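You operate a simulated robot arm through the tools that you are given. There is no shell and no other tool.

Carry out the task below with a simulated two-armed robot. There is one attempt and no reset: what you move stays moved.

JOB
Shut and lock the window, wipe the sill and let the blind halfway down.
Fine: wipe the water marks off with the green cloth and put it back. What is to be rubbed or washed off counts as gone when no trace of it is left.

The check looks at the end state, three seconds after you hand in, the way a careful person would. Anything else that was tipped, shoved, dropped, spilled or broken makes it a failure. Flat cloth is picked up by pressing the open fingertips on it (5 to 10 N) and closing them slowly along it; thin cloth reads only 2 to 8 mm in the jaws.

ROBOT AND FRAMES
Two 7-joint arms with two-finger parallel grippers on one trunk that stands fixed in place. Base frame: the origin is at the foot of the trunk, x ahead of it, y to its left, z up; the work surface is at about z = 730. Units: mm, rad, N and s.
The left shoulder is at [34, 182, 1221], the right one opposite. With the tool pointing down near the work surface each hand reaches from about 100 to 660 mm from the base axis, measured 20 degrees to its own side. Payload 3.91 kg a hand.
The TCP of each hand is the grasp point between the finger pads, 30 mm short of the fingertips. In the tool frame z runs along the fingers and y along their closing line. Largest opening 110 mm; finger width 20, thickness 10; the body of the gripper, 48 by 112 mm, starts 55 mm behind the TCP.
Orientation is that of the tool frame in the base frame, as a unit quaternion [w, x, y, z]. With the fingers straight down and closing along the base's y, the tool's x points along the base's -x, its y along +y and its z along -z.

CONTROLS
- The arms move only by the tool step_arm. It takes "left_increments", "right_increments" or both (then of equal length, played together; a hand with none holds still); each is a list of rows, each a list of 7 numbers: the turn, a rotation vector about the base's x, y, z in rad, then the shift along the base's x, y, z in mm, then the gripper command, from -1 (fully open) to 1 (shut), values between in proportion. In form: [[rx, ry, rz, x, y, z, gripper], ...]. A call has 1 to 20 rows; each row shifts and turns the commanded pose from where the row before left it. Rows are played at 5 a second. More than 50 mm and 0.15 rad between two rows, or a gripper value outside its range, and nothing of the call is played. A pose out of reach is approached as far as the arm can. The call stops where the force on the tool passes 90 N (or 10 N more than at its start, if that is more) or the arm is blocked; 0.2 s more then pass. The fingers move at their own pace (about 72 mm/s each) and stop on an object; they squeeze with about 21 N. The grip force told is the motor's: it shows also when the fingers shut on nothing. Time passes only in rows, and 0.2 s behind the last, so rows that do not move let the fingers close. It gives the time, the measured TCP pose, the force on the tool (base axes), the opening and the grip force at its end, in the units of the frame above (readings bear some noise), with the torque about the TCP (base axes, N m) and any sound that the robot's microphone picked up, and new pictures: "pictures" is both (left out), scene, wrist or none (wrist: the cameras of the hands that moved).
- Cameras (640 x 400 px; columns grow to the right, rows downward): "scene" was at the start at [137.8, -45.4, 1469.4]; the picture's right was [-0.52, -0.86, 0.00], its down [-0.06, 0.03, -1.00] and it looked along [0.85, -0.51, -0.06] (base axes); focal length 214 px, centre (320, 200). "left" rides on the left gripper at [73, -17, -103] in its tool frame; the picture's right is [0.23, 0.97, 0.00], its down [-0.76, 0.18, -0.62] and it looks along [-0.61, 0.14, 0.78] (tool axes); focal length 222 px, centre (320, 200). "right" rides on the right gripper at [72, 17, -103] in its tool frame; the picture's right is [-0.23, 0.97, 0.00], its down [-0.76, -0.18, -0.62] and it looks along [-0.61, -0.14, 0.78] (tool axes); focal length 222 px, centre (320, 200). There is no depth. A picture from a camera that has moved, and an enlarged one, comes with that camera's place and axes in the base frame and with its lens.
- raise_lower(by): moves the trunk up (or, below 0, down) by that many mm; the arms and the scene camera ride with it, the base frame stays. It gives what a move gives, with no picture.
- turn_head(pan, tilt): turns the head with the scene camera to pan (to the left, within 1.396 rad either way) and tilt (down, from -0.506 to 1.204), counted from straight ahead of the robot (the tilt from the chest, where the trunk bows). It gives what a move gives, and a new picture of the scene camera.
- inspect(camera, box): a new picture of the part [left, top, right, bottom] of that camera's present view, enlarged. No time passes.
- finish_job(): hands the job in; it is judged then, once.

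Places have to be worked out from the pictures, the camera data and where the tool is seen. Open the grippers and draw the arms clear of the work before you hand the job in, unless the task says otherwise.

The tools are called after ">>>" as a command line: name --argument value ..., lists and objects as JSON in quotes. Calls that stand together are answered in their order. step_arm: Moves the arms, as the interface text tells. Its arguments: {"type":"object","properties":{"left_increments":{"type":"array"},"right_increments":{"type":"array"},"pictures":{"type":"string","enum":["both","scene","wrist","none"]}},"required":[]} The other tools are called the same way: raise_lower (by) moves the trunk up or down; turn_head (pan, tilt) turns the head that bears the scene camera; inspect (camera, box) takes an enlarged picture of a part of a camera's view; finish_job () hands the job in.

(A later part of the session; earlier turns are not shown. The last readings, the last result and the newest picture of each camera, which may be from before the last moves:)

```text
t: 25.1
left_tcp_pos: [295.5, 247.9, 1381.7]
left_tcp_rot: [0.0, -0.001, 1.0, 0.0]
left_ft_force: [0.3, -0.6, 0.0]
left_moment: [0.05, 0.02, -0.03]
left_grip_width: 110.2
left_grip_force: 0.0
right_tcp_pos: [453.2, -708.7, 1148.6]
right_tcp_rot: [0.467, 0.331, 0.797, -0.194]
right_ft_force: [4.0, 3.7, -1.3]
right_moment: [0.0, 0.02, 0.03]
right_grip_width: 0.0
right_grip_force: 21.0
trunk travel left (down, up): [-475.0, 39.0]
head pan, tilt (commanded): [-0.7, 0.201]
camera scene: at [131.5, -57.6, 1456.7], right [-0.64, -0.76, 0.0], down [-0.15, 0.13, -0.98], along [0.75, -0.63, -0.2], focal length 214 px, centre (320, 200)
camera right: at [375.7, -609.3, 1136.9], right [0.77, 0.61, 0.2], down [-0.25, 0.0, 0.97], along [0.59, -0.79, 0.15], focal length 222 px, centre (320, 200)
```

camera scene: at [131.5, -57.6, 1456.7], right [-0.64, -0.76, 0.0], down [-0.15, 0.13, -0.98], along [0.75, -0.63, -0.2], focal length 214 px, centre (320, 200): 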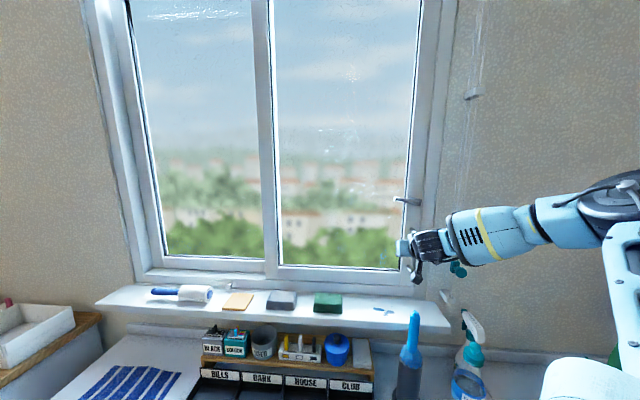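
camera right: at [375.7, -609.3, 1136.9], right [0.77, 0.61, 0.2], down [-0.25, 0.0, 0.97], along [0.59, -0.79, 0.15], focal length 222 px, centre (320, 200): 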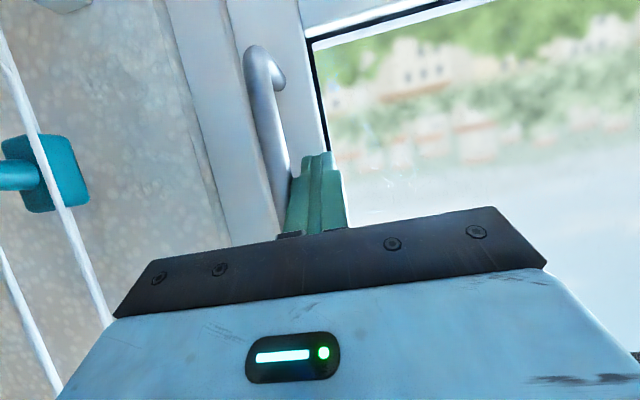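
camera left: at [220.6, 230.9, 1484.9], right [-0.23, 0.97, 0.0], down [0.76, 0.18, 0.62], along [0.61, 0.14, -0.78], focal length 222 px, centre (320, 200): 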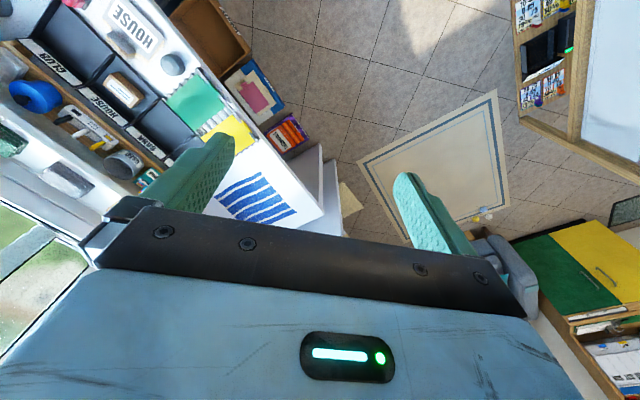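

The gap is closed and the force rose to about 5 N, so the sash meets the frame. I press a few millimetres more to make sure it is fully shut.

>>> step_arm --right_increments '[[0, 0, 0, -3, -3, 0, 1], [0, 0, 0, -3, -3, 0, 1], [0, 0, 0, 0, 0, 0, 1]]' --pictures "wrist"

>>> inspect --camera "scene" --box '[340, 100, 480, 300]'

```text
t: 25.9
left_tcp_pos: [299.6, 249.4, 1379.6]
left_tcp_rot: [-0.001, -0.002, 1.0, -0.003]
left_ft_force: [-0.1, 0.1, -0.6]
left_moment: [0.0, 0.02, 0.0]
left_grip_width: 110.1
left_grip_force: 0.0
right_tcp_pos: [452.4, -709.3, 1149.6]
right_tcp_rot: [0.469, 0.326, 0.799, -0.19]
right_ft_force: [27.7, 25.7, -5.3]
right_moment: [-0.07, 0.11, 0.02]
right_grip_width: 0.0
right_grip_force: 20.8
trunk travel left (down, up): [-475.0, 39.0]
head pan, tilt (commanded): [-0.7, 0.201]
camera right: at [374.2, -610.1, 1137.4], right [0.76, 0.62, 0.2], down [-0.25, -0.01, 0.97], along [0.6, -0.79, 0.15], focal length 222 px, centre (320, 200)
```

right: 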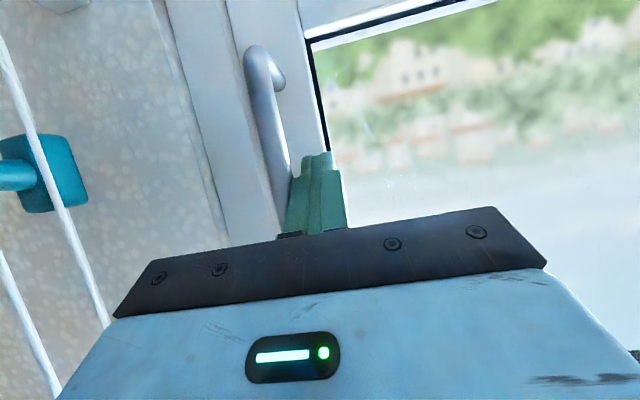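

```text
2.00 times, centred on (410, 200) of scene
camera zoom: at [136.0, -54.5, 1456.3], right [-0.64, -0.77, 0.0], down [-0.16, 0.13, -0.98], along [0.75, -0.63, -0.2], focal length 429 px, centre (140, 200)
```

zoom: 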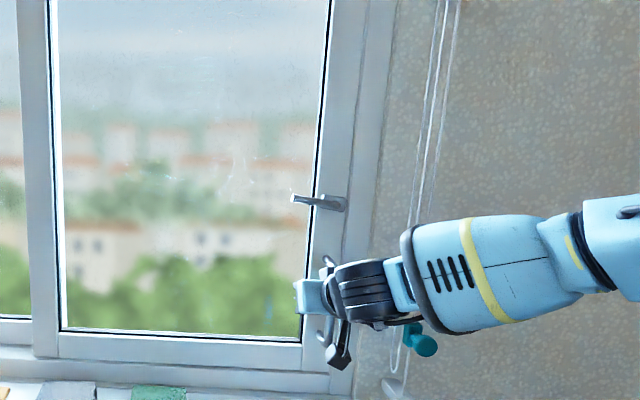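

The force of ~38 N against a hard stop and the picture confirm the sash is shut. I release to the left, back away from the window and rise to lever height for a close look at the lock lever.

>>> step_arm --right_increments '[[0, 0, 0, 8, 8, 0, 1], [0, 0, 0, -18, 18, 0, 1], [0, 0, 0, -18, 18, 0, 1], [0, 0, 0, -18, 18, 0, 1], [0, 0, 0, 0, 0, 30, 1], [0, 0, 0, 0, 0, 30, 1], [0, 0, 0, 4, 4, 30, 1], [0, 0, 0, 4, 4, 30, 1], [0, 0, 0, 4, 4, 30, 1], [0, 0, 0, 4, 4, 30, 1], [0, 0, 0, 0, 0, 0, 1]]' --pictures "both"

```text
t: 28.3
left_tcp_pos: [295.5, 245.3, 1382.2]
left_tcp_rot: [0.0, -0.001, 1.0, -0.001]
left_ft_force: [-0.4, -1.3, 0.5]
left_moment: [-0.01, 0.02, 0.01]
left_grip_width: 109.9
left_grip_force: 0.0
right_tcp_pos: [415.9, -639.7, 1328.9]
right_tcp_rot: [0.467, 0.331, 0.797, -0.194]
right_ft_force: [0.1, -0.4, 0.3]
right_moment: [0.0, -0.02, -0.02]
right_grip_width: 0.0
right_grip_force: 20.9
trunk travel left (down, up): [-475.0, 39.0]
head pan, tilt (commanded): [-0.7, 0.201]
camera scene: at [130.9, -58.6, 1456.7], right [-0.64, -0.76, 0.0], down [-0.15, 0.13, -0.98], along [0.75, -0.63, -0.2], focal length 214 px, centre (320, 200)
camera right: at [339.7, -538.5, 1316.6], right [0.77, 0.61, 0.2], down [-0.25, 0.0, 0.97], along [0.59, -0.79, 0.15], focal length 222 px, centre (320, 200)
```

scene: 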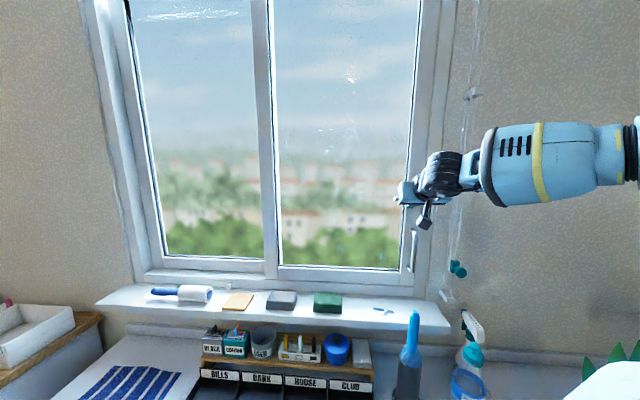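
right: 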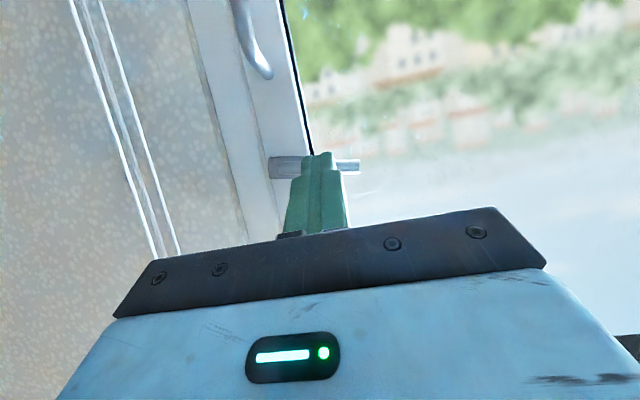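

The lever's pivot is at about w≈-200, z≈1311 and its tip at about w≈-127, z≈1325, bar near n≈835. I rise above the lever, then advance so the closed fingers are above the lever near its tip.

>>> step_arm --right_increments '[[0, 0, 0, 5, 5, 20, 1], [0, 0, 0, 5, 5, 20, 1], [0, 0, 0, 13, -13, 0, 1], [0, 0, 0, 13, -13, 0, 1], [0, 0, 0, 13, -13, 0, 1], [0, 0, 0, 13, -13, 0, 1], [0, 0, 0, 0, 0, 0, 1]]' --pictures "both"

```text
t: 29.9
left_tcp_pos: [294.1, 247.7, 1382.6]
left_tcp_rot: [0.0, -0.001, 1.0, -0.001]
left_ft_force: [0.1, 0.9, 0.0]
left_moment: [0.02, -0.01, 0.0]
left_grip_width: 110.0
left_grip_force: 0.2
right_tcp_pos: [477.4, -679.9, 1370.1]
right_tcp_rot: [0.468, 0.331, 0.796, -0.194]
right_ft_force: [-0.6, -0.3, 0.0]
right_moment: [-0.04, 0.02, 0.01]
right_grip_width: 0.1
right_grip_force: 20.8
trunk travel left (down, up): [-475.0, 39.0]
head pan, tilt (commanded): [-0.7, 0.201]
camera scene: at [130.2, -57.9, 1456.9], right [-0.64, -0.76, 0.0], down [-0.15, 0.13, -0.98], along [0.75, -0.63, -0.2], focal length 214 px, centre (320, 200)
camera right: at [400.9, -579.6, 1357.3], right [0.77, 0.61, 0.2], down [-0.25, 0.0, 0.97], along [0.59, -0.79, 0.15], focal length 222 px, centre (320, 200)
```

scene: 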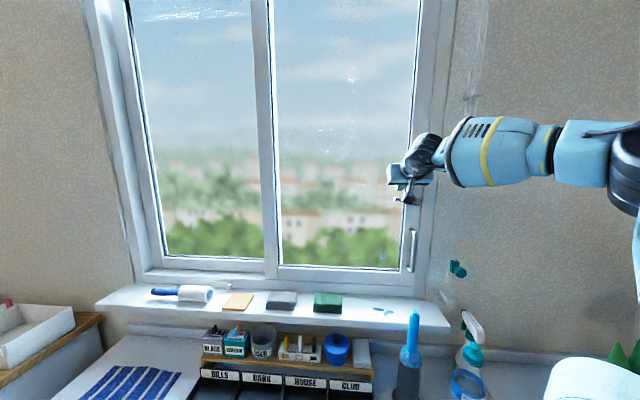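
right: 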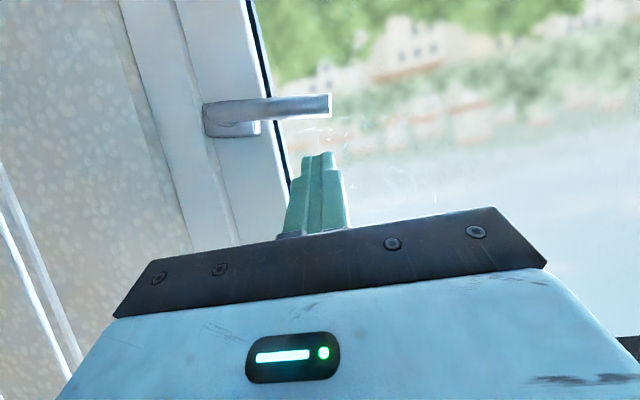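

The closed fingers are right above the lever. I push its tip down along an arc and watch the force and the lever in the picture.

>>> step_arm --right_increments '[[0, 0, 0, -2.1, -2.1, -10, 1], [0, 0, 0, 0, 0, -10, 1], [0, 0, 0, 0.7, 0.7, -10, 1], [0, 0, 0, 1.4, 1.4, -10, 1], [0, 0, 0, 0, 0, -10, 1], [0, 0, 0, 0, 0, 0, 1]]' --pictures "both"

```text
t: 31.3
left_tcp_pos: [293.2, 249.3, 1383.2]
left_tcp_rot: [0.0, -0.001, 1.0, -0.002]
left_ft_force: [-0.7, -0.2, -1.0]
left_moment: [-0.02, -0.04, 0.0]
left_grip_width: 110.1
left_grip_force: 0.1
right_tcp_pos: [476.9, -681.0, 1342.7]
right_tcp_rot: [0.486, 0.328, 0.785, -0.2]
right_ft_force: [20.9, -25.1, 69.9]
right_moment: [-1.33, -0.93, -0.86]
right_grip_width: 0.0
right_grip_force: 20.7
trunk travel left (down, up): [-475.0, 39.0]
head pan, tilt (commanded): [-0.7, 0.201]
camera scene: at [129.1, -55.5, 1457.6], right [-0.64, -0.76, 0.0], down [-0.15, 0.13, -0.98], along [0.75, -0.63, -0.2], focal length 214 px, centre (320, 200)
camera right: at [400.2, -579.9, 1324.9], right [0.76, 0.61, 0.21], down [-0.28, 0.03, 0.96], along [0.58, -0.79, 0.19], focal length 222 px, centre (320, 200)
```

scene: 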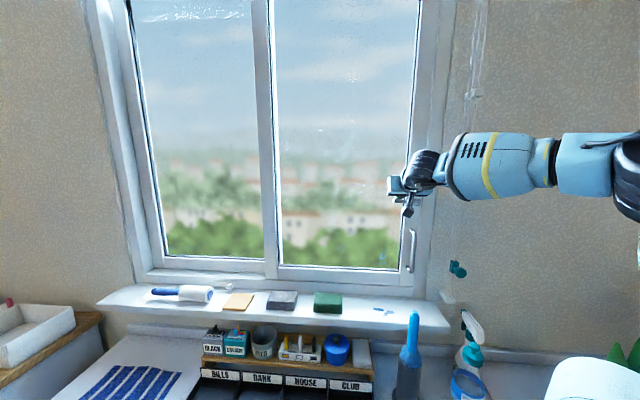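
right: 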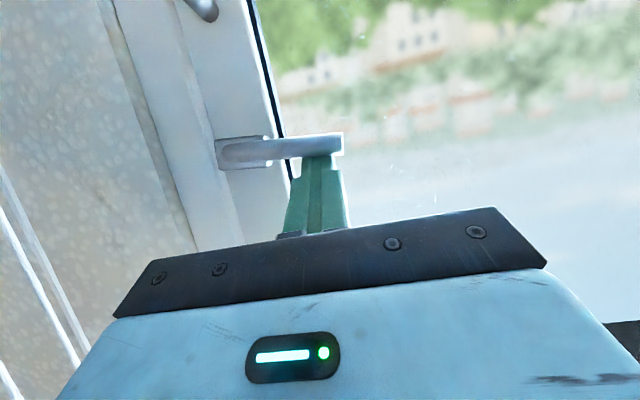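

The lever withstood about 80 N downward without moving, so it does not turn down from here. I lift off, back out, and look at the lever again before trying the upward direction.

>>> step_arm --right_increments '[[0, 0, 0, 0, 0, 20, 1], [0, 0, 0, 0, 0, 20, 1], [0, 0, 0, -15, 15, 0, 1], [0, 0, 0, -15, 15, 0, 1], [0, 0, 0, -15, 15, 0, 1], [0, 0, 0, -10, 10, 0, 1], [0, 0, 0, 0, 0, 0, 1]]' --pictures "wrist"

>>> inspect --camera "right" --box '[100, 40, 400, 220]'

>>> inspect --camera "scene" --box '[360, 120, 460, 290]'

```text
t: 32.9
left_tcp_pos: [294.9, 246.1, 1382.9]
left_tcp_rot: [0.0, 0.0, 1.0, 0.0]
left_ft_force: [0.8, 0.4, -0.2]
left_moment: [0.02, -0.01, 0.03]
left_grip_width: 109.7
left_grip_force: 0.0
right_tcp_pos: [423.5, -625.6, 1356.9]
right_tcp_rot: [0.467, 0.33, 0.797, -0.193]
right_ft_force: [-0.7, -0.4, 0.1]
right_moment: [-0.02, 0.02, -0.01]
right_grip_width: 0.0
right_grip_force: 20.8
trunk travel left (down, up): [-475.0, 39.0]
head pan, tilt (commanded): [-0.7, 0.201]
camera right: at [346.5, -524.9, 1346.0], right [0.77, 0.61, 0.2], down [-0.25, 0.0, 0.97], along [0.59, -0.79, 0.15], focal length 222 px, centre (320, 200)
```

right: 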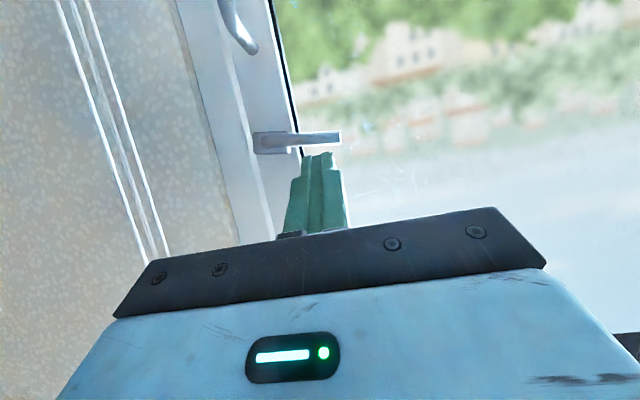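

```text
2.13 times, centred on (250, 130) of right
camera zoom: at [346.5, -524.9, 1346.0], right [0.77, 0.61, 0.2], down [-0.25, 0.0, 0.97], along [0.59, -0.79, 0.15], focal length 474 px, centre (469, 349)
```

zoom: 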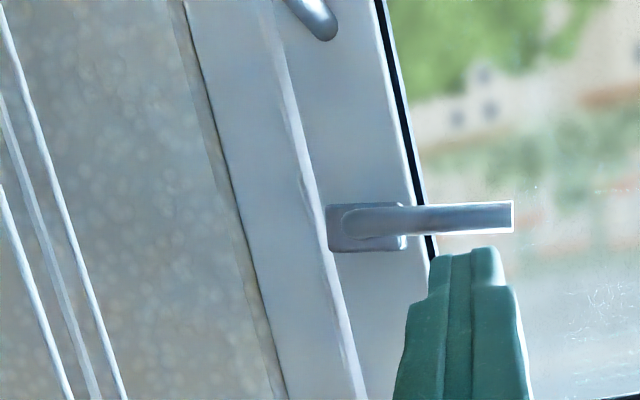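

```text
2.35 times, centred on (410, 205) of scene
camera zoom: at [131.6, -58.8, 1456.6], right [-0.64, -0.76, 0.0], down [-0.15, 0.13, -0.98], along [0.75, -0.63, -0.2], focal length 505 px, centre (108, 188)
```

zoom: 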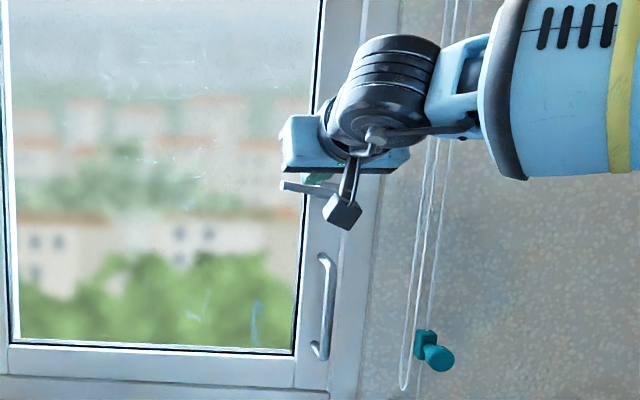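

Seen enlarged, the sash is flush against the frame and the lever still points left, slightly up. I go below it and try gently pushing it upward.

>>> step_arm --right_increments '[[0, 0, 0, 0, 0, -25, 1], [0, 0, 0, 0, 0, -25, 1], [0, 0, 0, 0, 0, -25, 1], [0, 0, 0, 14, -14, 0, 1], [0, 0, 0, 14, -14, 0, 1], [0, 0, 0, 14, -14, 0, 1], [0, 0, 0, 14, -14, 0, 1], [0, 0, 0, 0, 0, 0, 1]]' --pictures "wrist"

```text
t: 34.7
left_tcp_pos: [293.7, 247.3, 1382.8]
left_tcp_rot: [0.0, 0.0, 1.0, -0.001]
left_ft_force: [-0.2, 0.2, 0.3]
left_moment: [0.0, -0.02, -0.01]
left_grip_width: 110.1
left_grip_force: 0.2
right_tcp_pos: [479.2, -681.2, 1283.3]
right_tcp_rot: [0.469, 0.331, 0.796, -0.194]
right_ft_force: [0.2, -1.0, -0.8]
right_moment: [0.0, 0.02, -0.02]
right_grip_width: 0.0
right_grip_force: 20.9
trunk travel left (down, up): [-475.0, 39.0]
head pan, tilt (commanded): [-0.7, 0.201]
camera right: at [402.0, -580.2, 1272.4], right [0.77, 0.61, 0.2], down [-0.25, 0.0, 0.97], along [0.59, -0.79, 0.15], focal length 222 px, centre (320, 200)
```

right: 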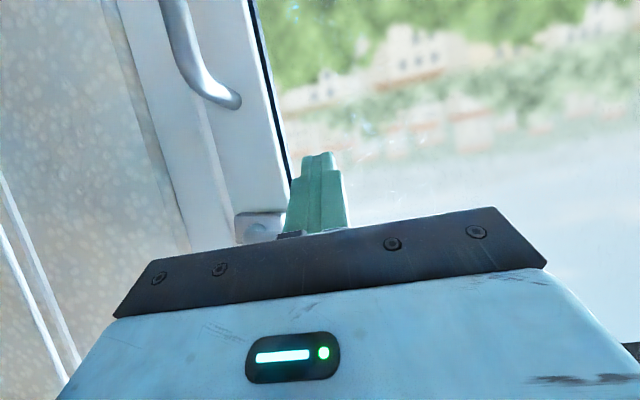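

The fingers are now beneath the lever. I push up gently in small rows and watch force and torque.

>>> step_arm --right_increments '[[0, 0, 0, 0, 0, 10, 1], [0, 0, 0, 0, 0, 10, 1], [0, 0, 0, 0, 0, 8, 1], [0, 0, 0, 0, 0, 6, 1], [0, 0, 0, 0, 0, 6, 1], [0, 0, 0, 0, 0, 0, 1]]' --pictures "wrist"

```text
t: 36.1
left_tcp_pos: [294.8, 247.4, 1381.5]
left_tcp_rot: [0.0, -0.001, 1.0, -0.001]
left_ft_force: [-0.3, 0.6, 0.6]
left_moment: [-0.01, 0.0, -0.01]
left_grip_width: 110.0
left_grip_force: 0.0
right_tcp_pos: [477.2, -680.0, 1323.0]
right_tcp_rot: [0.468, 0.33, 0.797, -0.193]
right_ft_force: [-0.1, 0.2, -0.2]
right_moment: [-0.05, -0.03, -0.05]
right_grip_width: 0.0
right_grip_force: 20.4
trunk travel left (down, up): [-475.0, 39.0]
head pan, tilt (commanded): [-0.7, 0.201]
camera right: at [401.7, -580.6, 1312.0], right [0.77, 0.61, 0.2], down [-0.25, 0.0, 0.97], along [0.59, -0.79, 0.15], focal length 222 px, centre (320, 200)
```

right: 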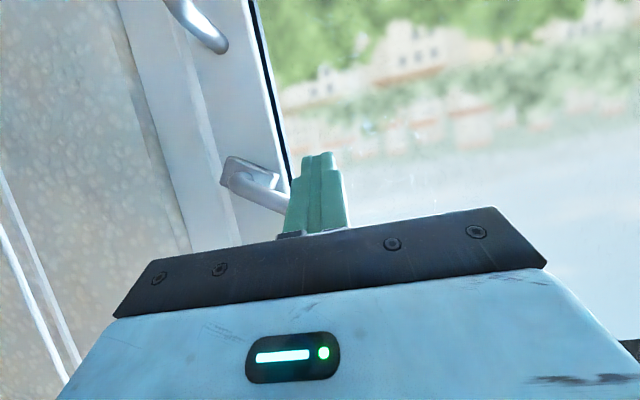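

The lever turns upward freely. I continue the arc toward vertical.

>>> step_arm --right_increments '[[0, 0, 0, -1.6, -1.6, 9, 1], [0, 0, 0, -1.6, -1.6, 9, 1], [0, 0, 0, -2.8, -2.8, 6, 1], [0, 0, 0, -2.8, -2.8, 6, 1], [0, 0, 0, -3.7, -3.7, 5, 1], [0, 0, 0, -3.7, -3.7, 5, 1], [0, 0, 0, 0, 0, 0, 1]]' --pictures "wrist"

```text
t: 37.7
left_tcp_pos: [294.5, 247.9, 1382.8]
left_tcp_rot: [0.0, 0.0, 1.0, -0.001]
left_ft_force: [0.1, 0.1, 0.5]
left_moment: [-0.02, -0.01, 0.01]
left_grip_width: 110.0
left_grip_force: 0.0
right_tcp_pos: [462.1, -699.5, 1363.8]
right_tcp_rot: [0.468, 0.33, 0.797, -0.193]
right_ft_force: [0.4, 1.0, 0.0]
right_moment: [-0.01, 0.03, 0.0]
right_grip_width: 0.0
right_grip_force: 21.1
trunk travel left (down, up): [-475.0, 39.0]
head pan, tilt (commanded): [-0.7, 0.201]
camera right: at [385.7, -597.2, 1352.2], right [0.77, 0.61, 0.2], down [-0.25, 0.0, 0.97], along [0.59, -0.79, 0.15], focal length 222 px, centre (320, 200)
```

right: 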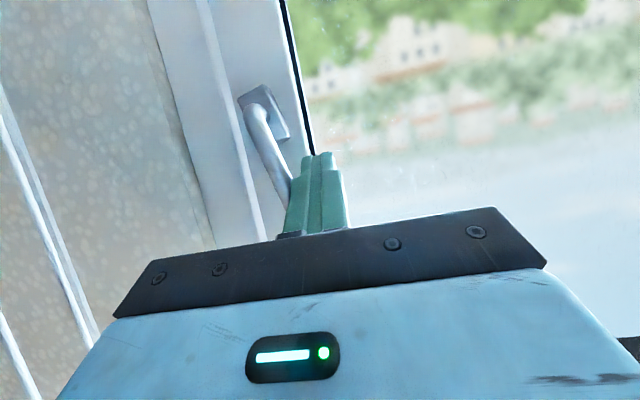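

The lever is nearly vertical now. I keep pushing right along the arc until it reaches its stop.

>>> step_arm --right_increments '[[0, 0, 0, -3.5, -3.5, 3, 1], [0, 0, 0, -3.5, -3.5, 2, 1], [0, 0, 0, -3, -3, 0, 1], [0, 0, 0, 0, 0, 0, 1]]' --pictures "wrist"

```text
t: 38.7
left_tcp_pos: [294.7, 245.6, 1381.9]
left_tcp_rot: [0.0, -0.001, 1.0, -0.001]
left_ft_force: [-0.1, -0.5, 0.3]
left_moment: [0.01, 0.0, -0.01]
left_grip_width: 110.0
left_grip_force: 0.1
right_tcp_pos: [452.9, -709.0, 1368.7]
right_tcp_rot: [0.468, 0.331, 0.796, -0.194]
right_ft_force: [-0.7, 0.0, 0.9]
right_moment: [-0.01, 0.0, 0.0]
right_grip_width: 0.0
right_grip_force: 20.6
trunk travel left (down, up): [-475.0, 39.0]
head pan, tilt (commanded): [-0.7, 0.201]
camera right: at [375.7, -607.0, 1357.4], right [0.77, 0.61, 0.2], down [-0.25, 0.0, 0.97], along [0.59, -0.79, 0.15], focal length 222 px, centre (320, 200)
```

right: 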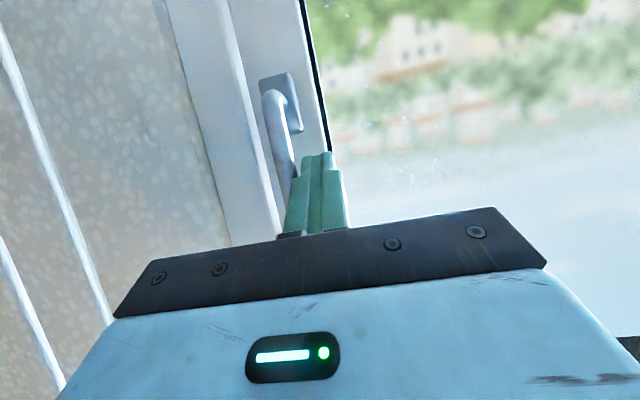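

The lever looks vertical but there is no resistance yet; I go on in small steps to find the stop.

>>> step_arm --right_increments '[[0, 0, 0, -2.5, -2.5, 0, 1], [0, 0, 0, -2.5, -2.5, 0, 1], [0, 0, 0, 0, 0, 0, 1]]' --pictures "wrist"

```text
t: 39.5
left_tcp_pos: [296.5, 248.4, 1381.7]
left_tcp_rot: [-0.001, 0.0, 1.0, -0.002]
left_ft_force: [-0.1, 0.0, 0.2]
left_moment: [-0.02, -0.01, 0.03]
left_grip_width: 110.2
left_grip_force: 0.0
right_tcp_pos: [450.4, -709.8, 1369.0]
right_tcp_rot: [0.468, 0.329, 0.797, -0.194]
right_ft_force: [7.5, 13.7, -2.0]
right_moment: [-0.1, 0.06, 0.0]
right_grip_width: 0.0
right_grip_force: 20.4
trunk travel left (down, up): [-475.0, 39.0]
head pan, tilt (commanded): [-0.7, 0.201]
camera right: at [372.8, -608.6, 1357.4], right [0.77, 0.61, 0.2], down [-0.25, 0.0, 0.97], along [0.59, -0.79, 0.15], focal length 222 px, centre (320, 200)
```

right: 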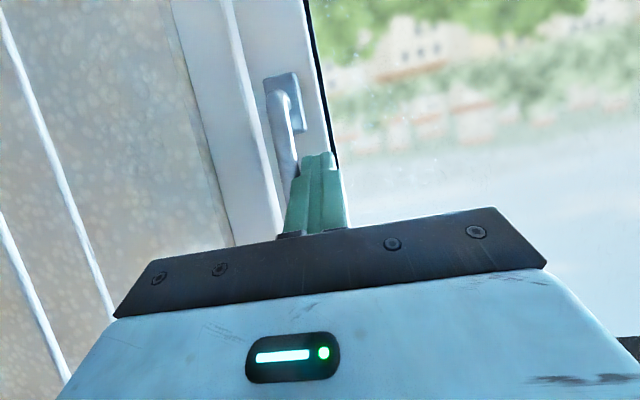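

Resistance of about 15 N now: the stop. I press a little more to seat it, then release to the left and back away to look.

>>> step_arm --right_increments '[[0, 0, 0, -2, -2, 0, 1], [0, 0, 0, 0, 0, 0, 1], [0, 0, 0, 8, 8, 0, 1], [0, 0, 0, 4, 4, 0, 1], [0, 0, 0, -15, 15, 0, 1], [0, 0, 0, -15, 15, 0, 1], [0, 0, 0, -15, 15, 0, 1], [0, 0, 0, -15, 15, 0, 1], [0, 0, 0, 0, 0, 0, 1]]' --pictures "both"

>>> inspect --camera "right" --box '[100, 0, 420, 220]'

```text
t: 41.5
left_tcp_pos: [296.6, 246.9, 1381.9]
left_tcp_rot: [0.0, 0.0, 1.0, -0.001]
left_ft_force: [1.4, 0.0, -0.3]
left_moment: [0.06, 0.01, 0.02]
left_grip_width: 110.1
left_grip_force: 0.1
right_tcp_pos: [397.4, -643.5, 1367.8]
right_tcp_rot: [0.468, 0.331, 0.796, -0.194]
right_ft_force: [0.1, 0.2, 0.0]
right_moment: [-0.01, 0.01, 0.0]
right_grip_width: 0.0
right_grip_force: 20.8
trunk travel left (down, up): [-475.0, 39.0]
head pan, tilt (commanded): [-0.7, 0.201]
camera scene: at [131.6, -58.5, 1456.6], right [-0.64, -0.76, 0.0], down [-0.15, 0.13, -0.98], along [0.75, -0.63, -0.2], focal length 214 px, centre (320, 200)
camera right: at [320.8, -542.2, 1356.3], right [0.77, 0.61, 0.2], down [-0.25, 0.0, 0.97], along [0.59, -0.79, 0.15], focal length 222 px, centre (320, 200)
```

scene: 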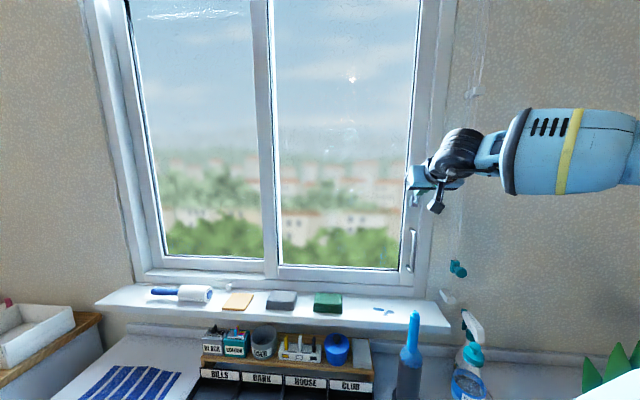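
right: 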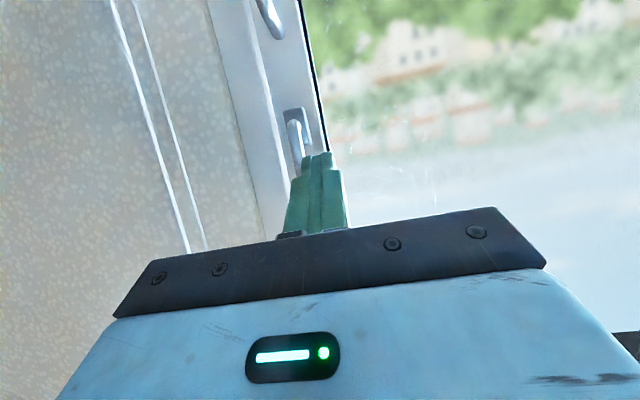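

```text
1.82 times, centred on (260, 110) of right
camera zoom: at [320.8, -542.2, 1356.3], right [0.77, 0.61, 0.2], down [-0.25, 0.0, 0.97], along [0.59, -0.79, 0.15], focal length 404 px, centre (429, 364)
```

zoom: 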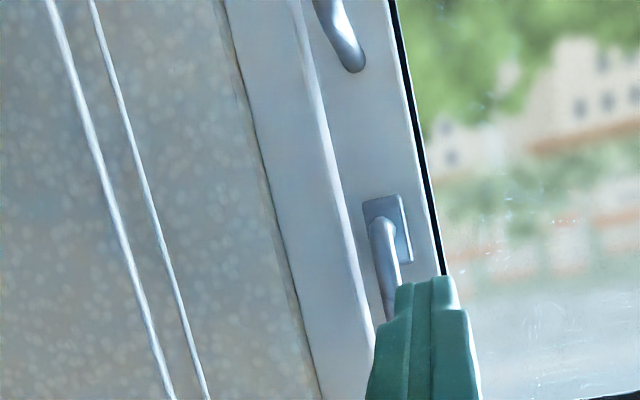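

The window is shut and the lever stands vertical at its stop. Next the cloth: I estimate the sill at z≈935, the green cloth centred near n≈797, w≈78 (about 100 × 67 × 30 mm) and the marks near [481,-641]. I bring the right hand above the cloth with fingers mostly down (25° tilt), opened, to look closely.

>>> step_arm --right_increments '[[0.0884, 0.0884, 0, 17.8, 17.8, -10, 0], [0.0884, 0.0884, 0, 17.8, 17.8, -15, 0], [0.0884, 0.0884, 0, 17.8, 17.8, -22, 0], [0.0884, 0.0884, 0, 17.8, 17.8, -25, -1], [0.0884, 0.0884, 0, 17.8, 17.8, -25, -1], [0, 0, 0, 17.8, 17.8, -25, -1], [0, 0, 0, 17.8, 17.8, -25, -1], [0, 0, 0, 17.8, 17.8, -25, -1], [0, 0, 0, 17.8, 17.8, -25, -1], [0, 0, 0, 17.8, 17.8, -25, -1], [0, 0, 0, 0, 0, 0, -1]]' --pictures "both"

```text
t: 43.9
left_tcp_pos: [292.5, 245.7, 1383.0]
left_tcp_rot: [0.0, 0.0, 1.0, -0.001]
left_ft_force: [0.6, -0.6, -0.2]
left_moment: [-0.01, 0.02, 0.01]
left_grip_width: 109.9
left_grip_force: 0.0
right_tcp_pos: [574.9, -464.7, 1147.1]
right_tcp_rot: [0.201, 0.374, 0.901, -0.083]
right_ft_force: [-0.1, -0.1, 0.3]
right_moment: [-0.05, -0.03, -0.01]
right_grip_width: 110.1
right_grip_force: 0.0
trunk travel left (down, up): [-475.0, 39.0]
head pan, tilt (commanded): [-0.7, 0.201]
camera scene: at [129.9, -58.4, 1456.9], right [-0.64, -0.76, 0.0], down [-0.15, 0.13, -0.98], along [0.75, -0.63, -0.2], focal length 214 px, centre (320, 200)
camera right: at [509.3, -374.8, 1211.2], right [0.83, 0.54, 0.1], down [0.17, -0.43, 0.89], along [0.52, -0.72, -0.45], focal length 222 px, centre (320, 200)
```

scene: 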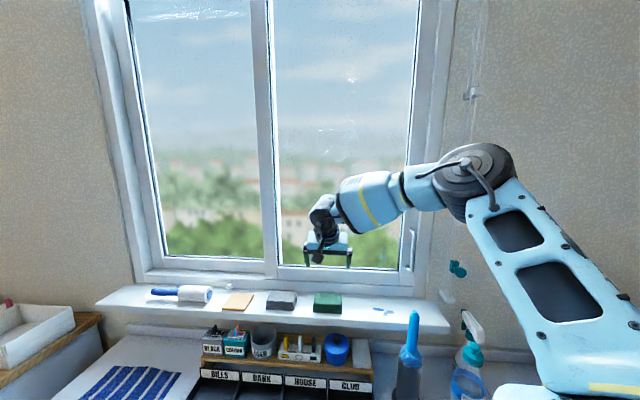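
right: 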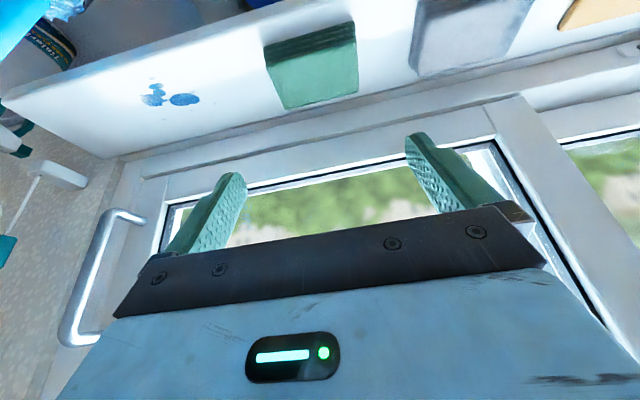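

The cloth spans roughly w = 27…130 (≈102 mm), n = 763…820, top ≈ z 970–978; the hand is centred on it. I descend to just above it to check the finger alignment, since 110 mm opening leaves only ~4 mm each side.

>>> step_arm --right_increments '[[0, 0, 0, 6, -6, -18, -1], [0, 0, 0, 6, -6, -18, -1], [0, 0, 0, 6, -6, -18, -1], [0, 0, 0, 6, -6, -18, -1], [0, 0, 0, 6, -6, -18, -1], [0, 0, 0, 5.3, -5.3, -18, -1], [0, 0, 0, 0, 0, 0, -1]]' --pictures "both"

>>> inspect --camera "right" --box '[130, 60, 520, 280]'

```text
t: 45.5
left_tcp_pos: [294.6, 246.8, 1382.1]
left_tcp_rot: [0.0, 0.0, 1.0, -0.001]
left_ft_force: [-0.6, -0.6, 0.0]
left_moment: [-0.02, 0.0, -0.02]
left_grip_width: 110.1
left_grip_force: 0.0
right_tcp_pos: [611.0, -499.5, 1038.6]
right_tcp_rot: [0.201, 0.374, 0.902, -0.083]
right_ft_force: [0.0, -0.3, -1.0]
right_moment: [-0.03, 0.01, -0.01]
right_grip_width: 110.1
right_grip_force: 0.1
trunk travel left (down, up): [-475.0, 39.0]
head pan, tilt (commanded): [-0.7, 0.201]
camera scene: at [130.3, -58.0, 1456.9], right [-0.64, -0.76, 0.0], down [-0.15, 0.13, -0.98], along [0.75, -0.63, -0.2], focal length 214 px, centre (320, 200)
camera right: at [545.9, -410.8, 1103.3], right [0.83, 0.54, 0.1], down [0.17, -0.43, 0.89], along [0.52, -0.72, -0.45], focal length 222 px, centre (320, 200)
```

scene: 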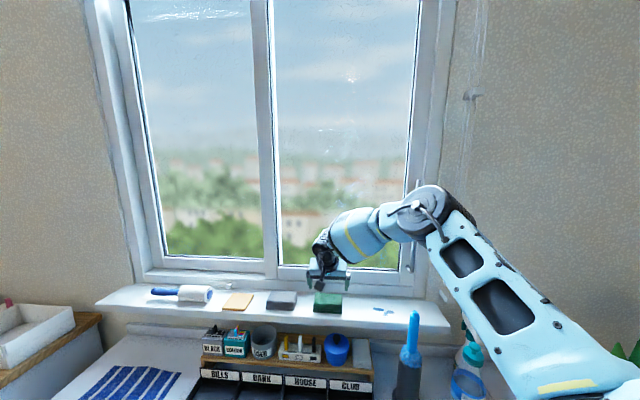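
right: 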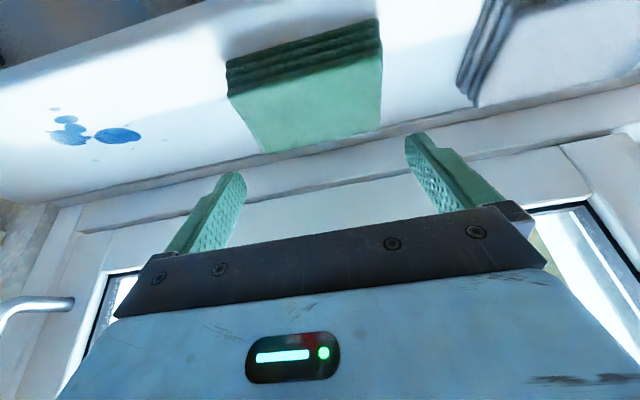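

```text
1.64 times, centred on (325, 170) of right
camera zoom: at [545.9, -410.8, 1103.3], right [0.83, 0.54, 0.1], down [0.17, -0.43, 0.89], along [0.52, -0.72, -0.45], focal length 364 px, centre (312, 249)
```

zoom: 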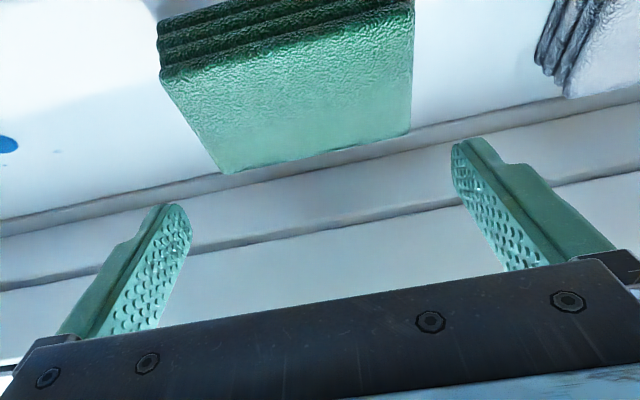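

Triangulating the two close views gives the sill at z≈952, cloth w≈32…126 (93 mm), n≈756…805, top ≈ z 982, and the hand centred on it (w=78.8). I move 9 mm back and lower the fingers around it.

>>> step_arm --right_increments '[[0, 0, 0, -6, 6, -10, -1], [0, 0, 0, 0, 0, -10, -1], [0, 0, 0, 0, 0, -10, -1], [0, 0, 0, 0, 0, -10, -1], [0, 0, 0, 0, 0, -8, -1], [0, 0, 0, 0, 0, 0, -1]]' --pictures "both"

>>> inspect --camera "right" --box '[130, 20, 520, 260]'

```text
t: 46.9
left_tcp_pos: [294.6, 246.8, 1381.6]
left_tcp_rot: [0.001, -0.002, 1.0, -0.001]
left_ft_force: [0.4, 0.4, 0.2]
left_moment: [-0.03, 0.02, 0.01]
left_grip_width: 110.1
left_grip_force: 0.0
right_tcp_pos: [605.1, -494.6, 991.3]
right_tcp_rot: [0.201, 0.374, 0.902, -0.082]
right_ft_force: [0.4, -0.6, 0.4]
right_moment: [0.02, 0.05, 0.03]
right_grip_width: 109.8
right_grip_force: 0.1
trunk travel left (down, up): [-475.0, 39.0]
head pan, tilt (commanded): [-0.7, 0.201]
camera scene: at [130.6, -58.1, 1456.8], right [-0.64, -0.76, 0.0], down [-0.15, 0.13, -0.98], along [0.75, -0.63, -0.2], focal length 214 px, centre (320, 200)
camera right: at [540.0, -404.8, 1055.3], right [0.83, 0.54, 0.1], down [0.17, -0.43, 0.89], along [0.52, -0.72, -0.45], focal length 222 px, centre (320, 200)
```

scene: 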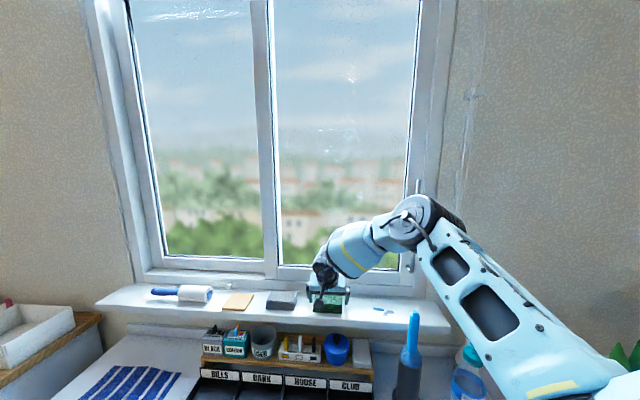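
right: 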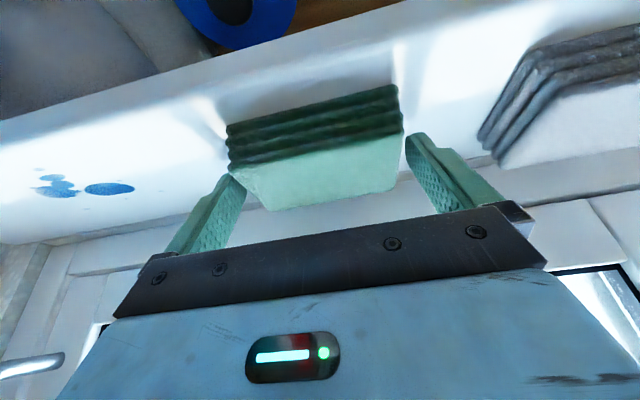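

```text
1.64 times, centred on (325, 140) of right
camera zoom: at [540.0, -404.8, 1055.3], right [0.83, 0.54, 0.1], down [0.17, -0.43, 0.89], along [0.52, -0.72, -0.45], focal length 364 px, centre (312, 298)
```

zoom: 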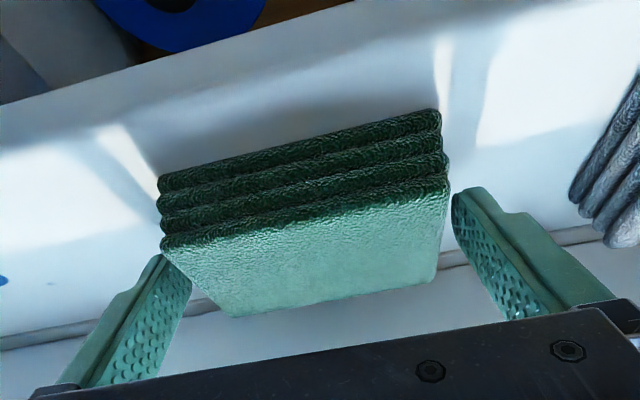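

The fingers straddle the cloth with a few mm each side (cloth centre w≈81, hand 78). I shift 2 mm left, lower 4 mm more, then close gradually on its sides.

>>> step_arm --right_increments '[[0, 0, 0, 1.4, 1.4, -4, -1], [0, 0, 0, 0, 0, 0, -0.8], [0, 0, 0, 0, 0, 0, -0.7], [0, 0, 0, 0, 0, 0, -0.65], [0, 0, 0, 0, 0, 0, -0.6]]' --pictures "wrist"

>>> inspect --camera "right" --box '[130, 20, 520, 260]'

```text
t: 48.1
left_tcp_pos: [294.8, 246.3, 1382.3]
left_tcp_rot: [0.0, -0.001, 1.0, 0.0]
left_ft_force: [0.2, 0.4, -0.5]
left_moment: [0.01, -0.01, -0.02]
left_grip_width: 110.0
left_grip_force: 0.0
right_tcp_pos: [607.0, -493.2, 987.1]
right_tcp_rot: [0.201, 0.375, 0.901, -0.084]
right_ft_force: [0.2, -0.5, 0.5]
right_moment: [0.02, -0.02, 0.0]
right_grip_width: 99.1
right_grip_force: 21.3
trunk travel left (down, up): [-475.0, 39.0]
head pan, tilt (commanded): [-0.7, 0.201]
camera right: at [541.4, -403.5, 1050.9], right [0.83, 0.54, 0.1], down [0.17, -0.43, 0.89], along [0.52, -0.72, -0.45], focal length 222 px, centre (320, 200)
```

right: 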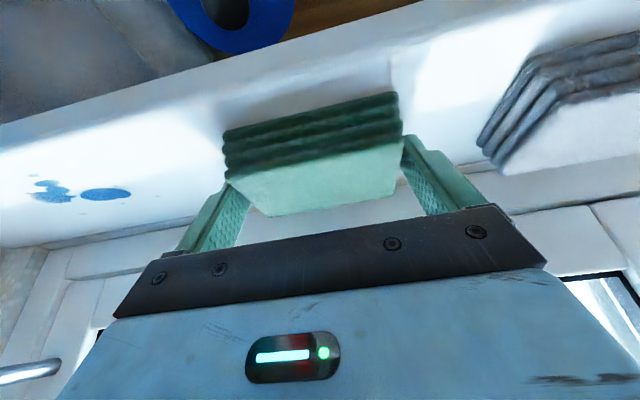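

```text
1.64 times, centred on (325, 140) of right
camera zoom: at [541.4, -403.5, 1050.9], right [0.83, 0.54, 0.1], down [0.17, -0.43, 0.89], along [0.52, -0.72, -0.45], focal length 364 px, centre (312, 298)
```

zoom: 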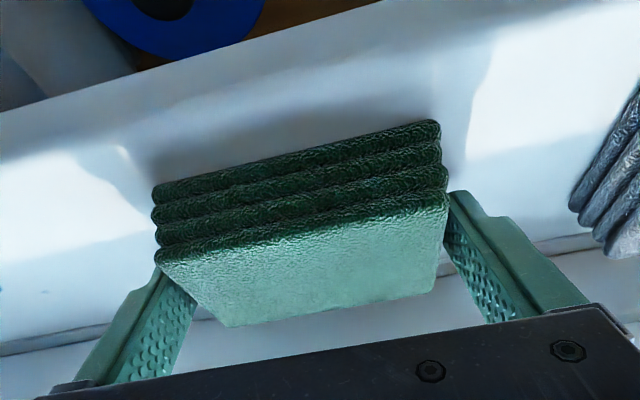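

The fingers stopped at 99 mm with 21 N, so the folded cloth is held (its home pose: TCP ≈ [607, -493.2, 987.1]). I lift it slightly and check that it comes along.

>>> step_arm --right_increments '[[0, 0, 0, 0, 0, 0, 0.5], [0, 0, 0, 0, 0, 5, 0.5], [0, 0, 0, 0, 0, 10, 0.5], [0, 0, 0, 0, 0, 10, 0.5], [0, 0, 0, 0, 0, 0, 0.5]]' --pictures "both"

>>> inspect --camera "right" --box '[0, 80, 420, 260]'

```text
t: 49.3
left_tcp_pos: [294.3, 246.9, 1382.3]
left_tcp_rot: [0.0, -0.001, 1.0, 0.0]
left_ft_force: [0.8, 0.5, 0.4]
left_moment: [0.03, 0.01, 0.02]
left_grip_width: 110.0
left_grip_force: 0.1
right_tcp_pos: [606.2, -492.3, 1010.8]
right_tcp_rot: [0.201, 0.374, 0.902, -0.083]
right_ft_force: [-0.6, -0.8, 0.1]
right_moment: [0.02, 0.02, 0.01]
right_grip_width: 99.3
right_grip_force: 20.7
trunk travel left (down, up): [-475.0, 39.0]
head pan, tilt (commanded): [-0.7, 0.201]
camera scene: at [131.0, -58.3, 1456.7], right [-0.64, -0.76, 0.0], down [-0.15, 0.13, -0.98], along [0.75, -0.63, -0.2], focal length 214 px, centre (320, 200)
camera right: at [540.9, -403.4, 1075.3], right [0.83, 0.54, 0.1], down [0.17, -0.43, 0.89], along [0.52, -0.72, -0.45], focal length 222 px, centre (320, 200)
```

scene: 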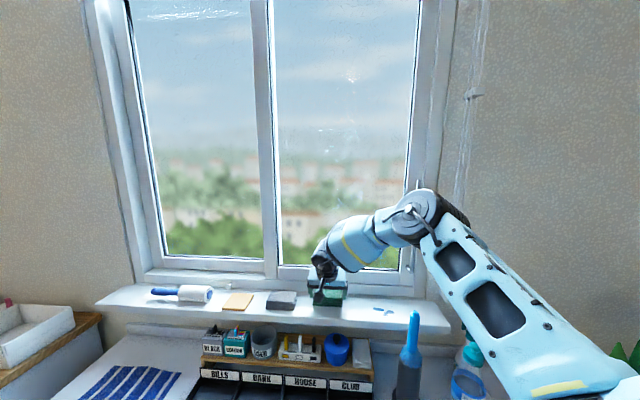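
right: 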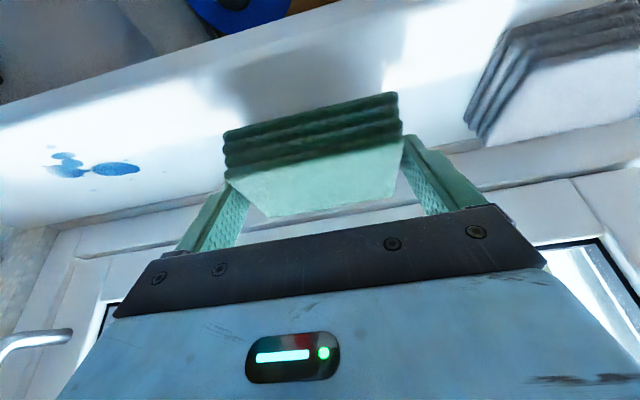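

```text
1.52 times, centred on (210, 170) of right
camera zoom: at [540.9, -403.4, 1075.3], right [0.83, 0.54, 0.1], down [0.17, -0.43, 0.89], along [0.52, -0.72, -0.45], focal length 338 px, centre (488, 246)
```

zoom: 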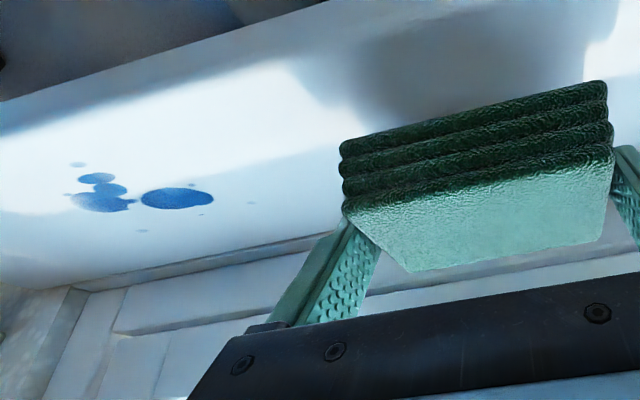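

The cloth rides firmly in the hand. The marks cover about n = 748…808, w = -145…-57, so I carry the cloth right to w≈-95 above the sill, keeping the orientation fixed and staying clear of the blue brush.

>>> step_arm --right_increments '[[0, 0, 0, -15.5, -15.5, 0, 0.5], [0, 0, 0, -15.5, -15.5, 0, 0.5], [0, 0, 0, -15.5, -15.5, 0, 0.5], [0, 0, 0, -15.5, -15.5, 0, 0.5], [0, 0, 0, -15.5, -15.5, 0, 0.5], [0, 0, 0, -15.5, -15.5, 0, 0.5], [0, 0, 0, -15.5, -15.5, 0, 0.5], [0, 0, 0, -15.5, -15.5, 0, 0.5], [0, 0, 0, 0, 0, 0, 0.5]]' --pictures "both"

```text
t: 51.3
left_tcp_pos: [294.0, 247.7, 1382.4]
left_tcp_rot: [0.001, -0.001, 1.0, -0.001]
left_ft_force: [0.5, 0.4, -0.2]
left_moment: [-0.02, -0.01, -0.04]
left_grip_width: 110.2
left_grip_force: 0.0
right_tcp_pos: [482.3, -616.9, 1011.7]
right_tcp_rot: [0.201, 0.374, 0.902, -0.083]
right_ft_force: [0.6, 0.2, -0.6]
right_moment: [0.04, -0.01, 0.01]
right_grip_width: 99.4
right_grip_force: 21.2
trunk travel left (down, up): [-475.0, 39.0]
head pan, tilt (commanded): [-0.7, 0.201]
camera scene: at [131.3, -57.9, 1456.7], right [-0.64, -0.76, 0.0], down [-0.15, 0.13, -0.98], along [0.75, -0.63, -0.2], focal length 214 px, centre (320, 200)
camera right: at [417.5, -527.1, 1075.9], right [0.83, 0.54, 0.1], down [0.17, -0.43, 0.89], along [0.52, -0.72, -0.45], focal length 222 px, centre (320, 200)
```

scene: 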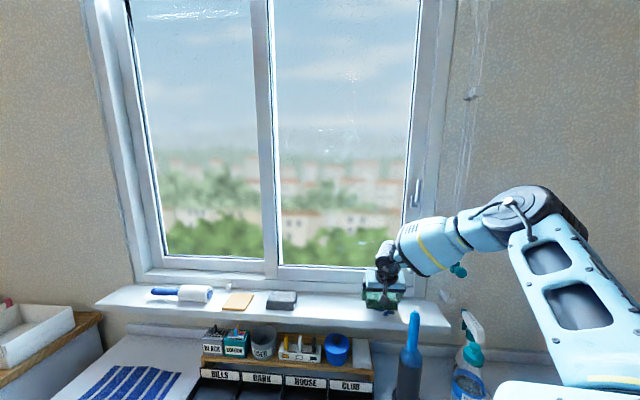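
right: 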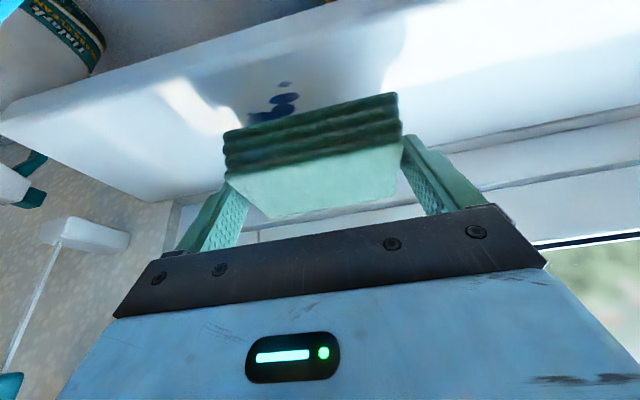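

The hand is above the marks (w≈-95, n≈777). I lower the cloth onto the sill and press lightly.

>>> step_arm --right_increments '[[0, 0, 0, 0, 0, -10, 0.5], [0, 0, 0, 0, 0, -10, 0.5], [0, 0, 0, 0, 0, -5, 0.5], [0, 0, 0, 0, 0, -2, 0.5], [0, 0, 0, 0, 0, 0, 0.5]]' --pictures "wrist"

```text
t: 52.5
left_tcp_pos: [294.0, 246.2, 1382.6]
left_tcp_rot: [0.001, -0.001, 1.0, -0.001]
left_ft_force: [1.1, 0.4, 0.2]
left_moment: [-0.02, 0.0, 0.01]
left_grip_width: 110.0
left_grip_force: 0.1
right_tcp_pos: [483.7, -616.3, 986.1]
right_tcp_rot: [0.202, 0.373, 0.902, -0.083]
right_ft_force: [-0.3, -1.7, 7.9]
right_moment: [-0.04, 0.29, 0.08]
right_grip_width: 99.3
right_grip_force: 20.9
trunk travel left (down, up): [-475.0, 39.0]
head pan, tilt (commanded): [-0.7, 0.201]
camera right: at [417.6, -527.0, 1050.2], right [0.83, 0.54, 0.1], down [0.17, -0.43, 0.89], along [0.52, -0.72, -0.45], focal length 222 px, centre (320, 200)
```

right: 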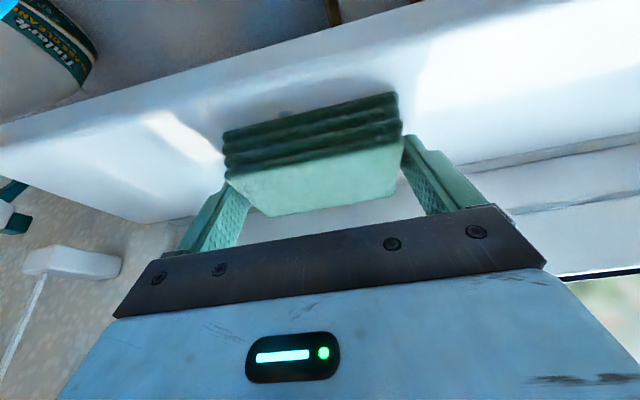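

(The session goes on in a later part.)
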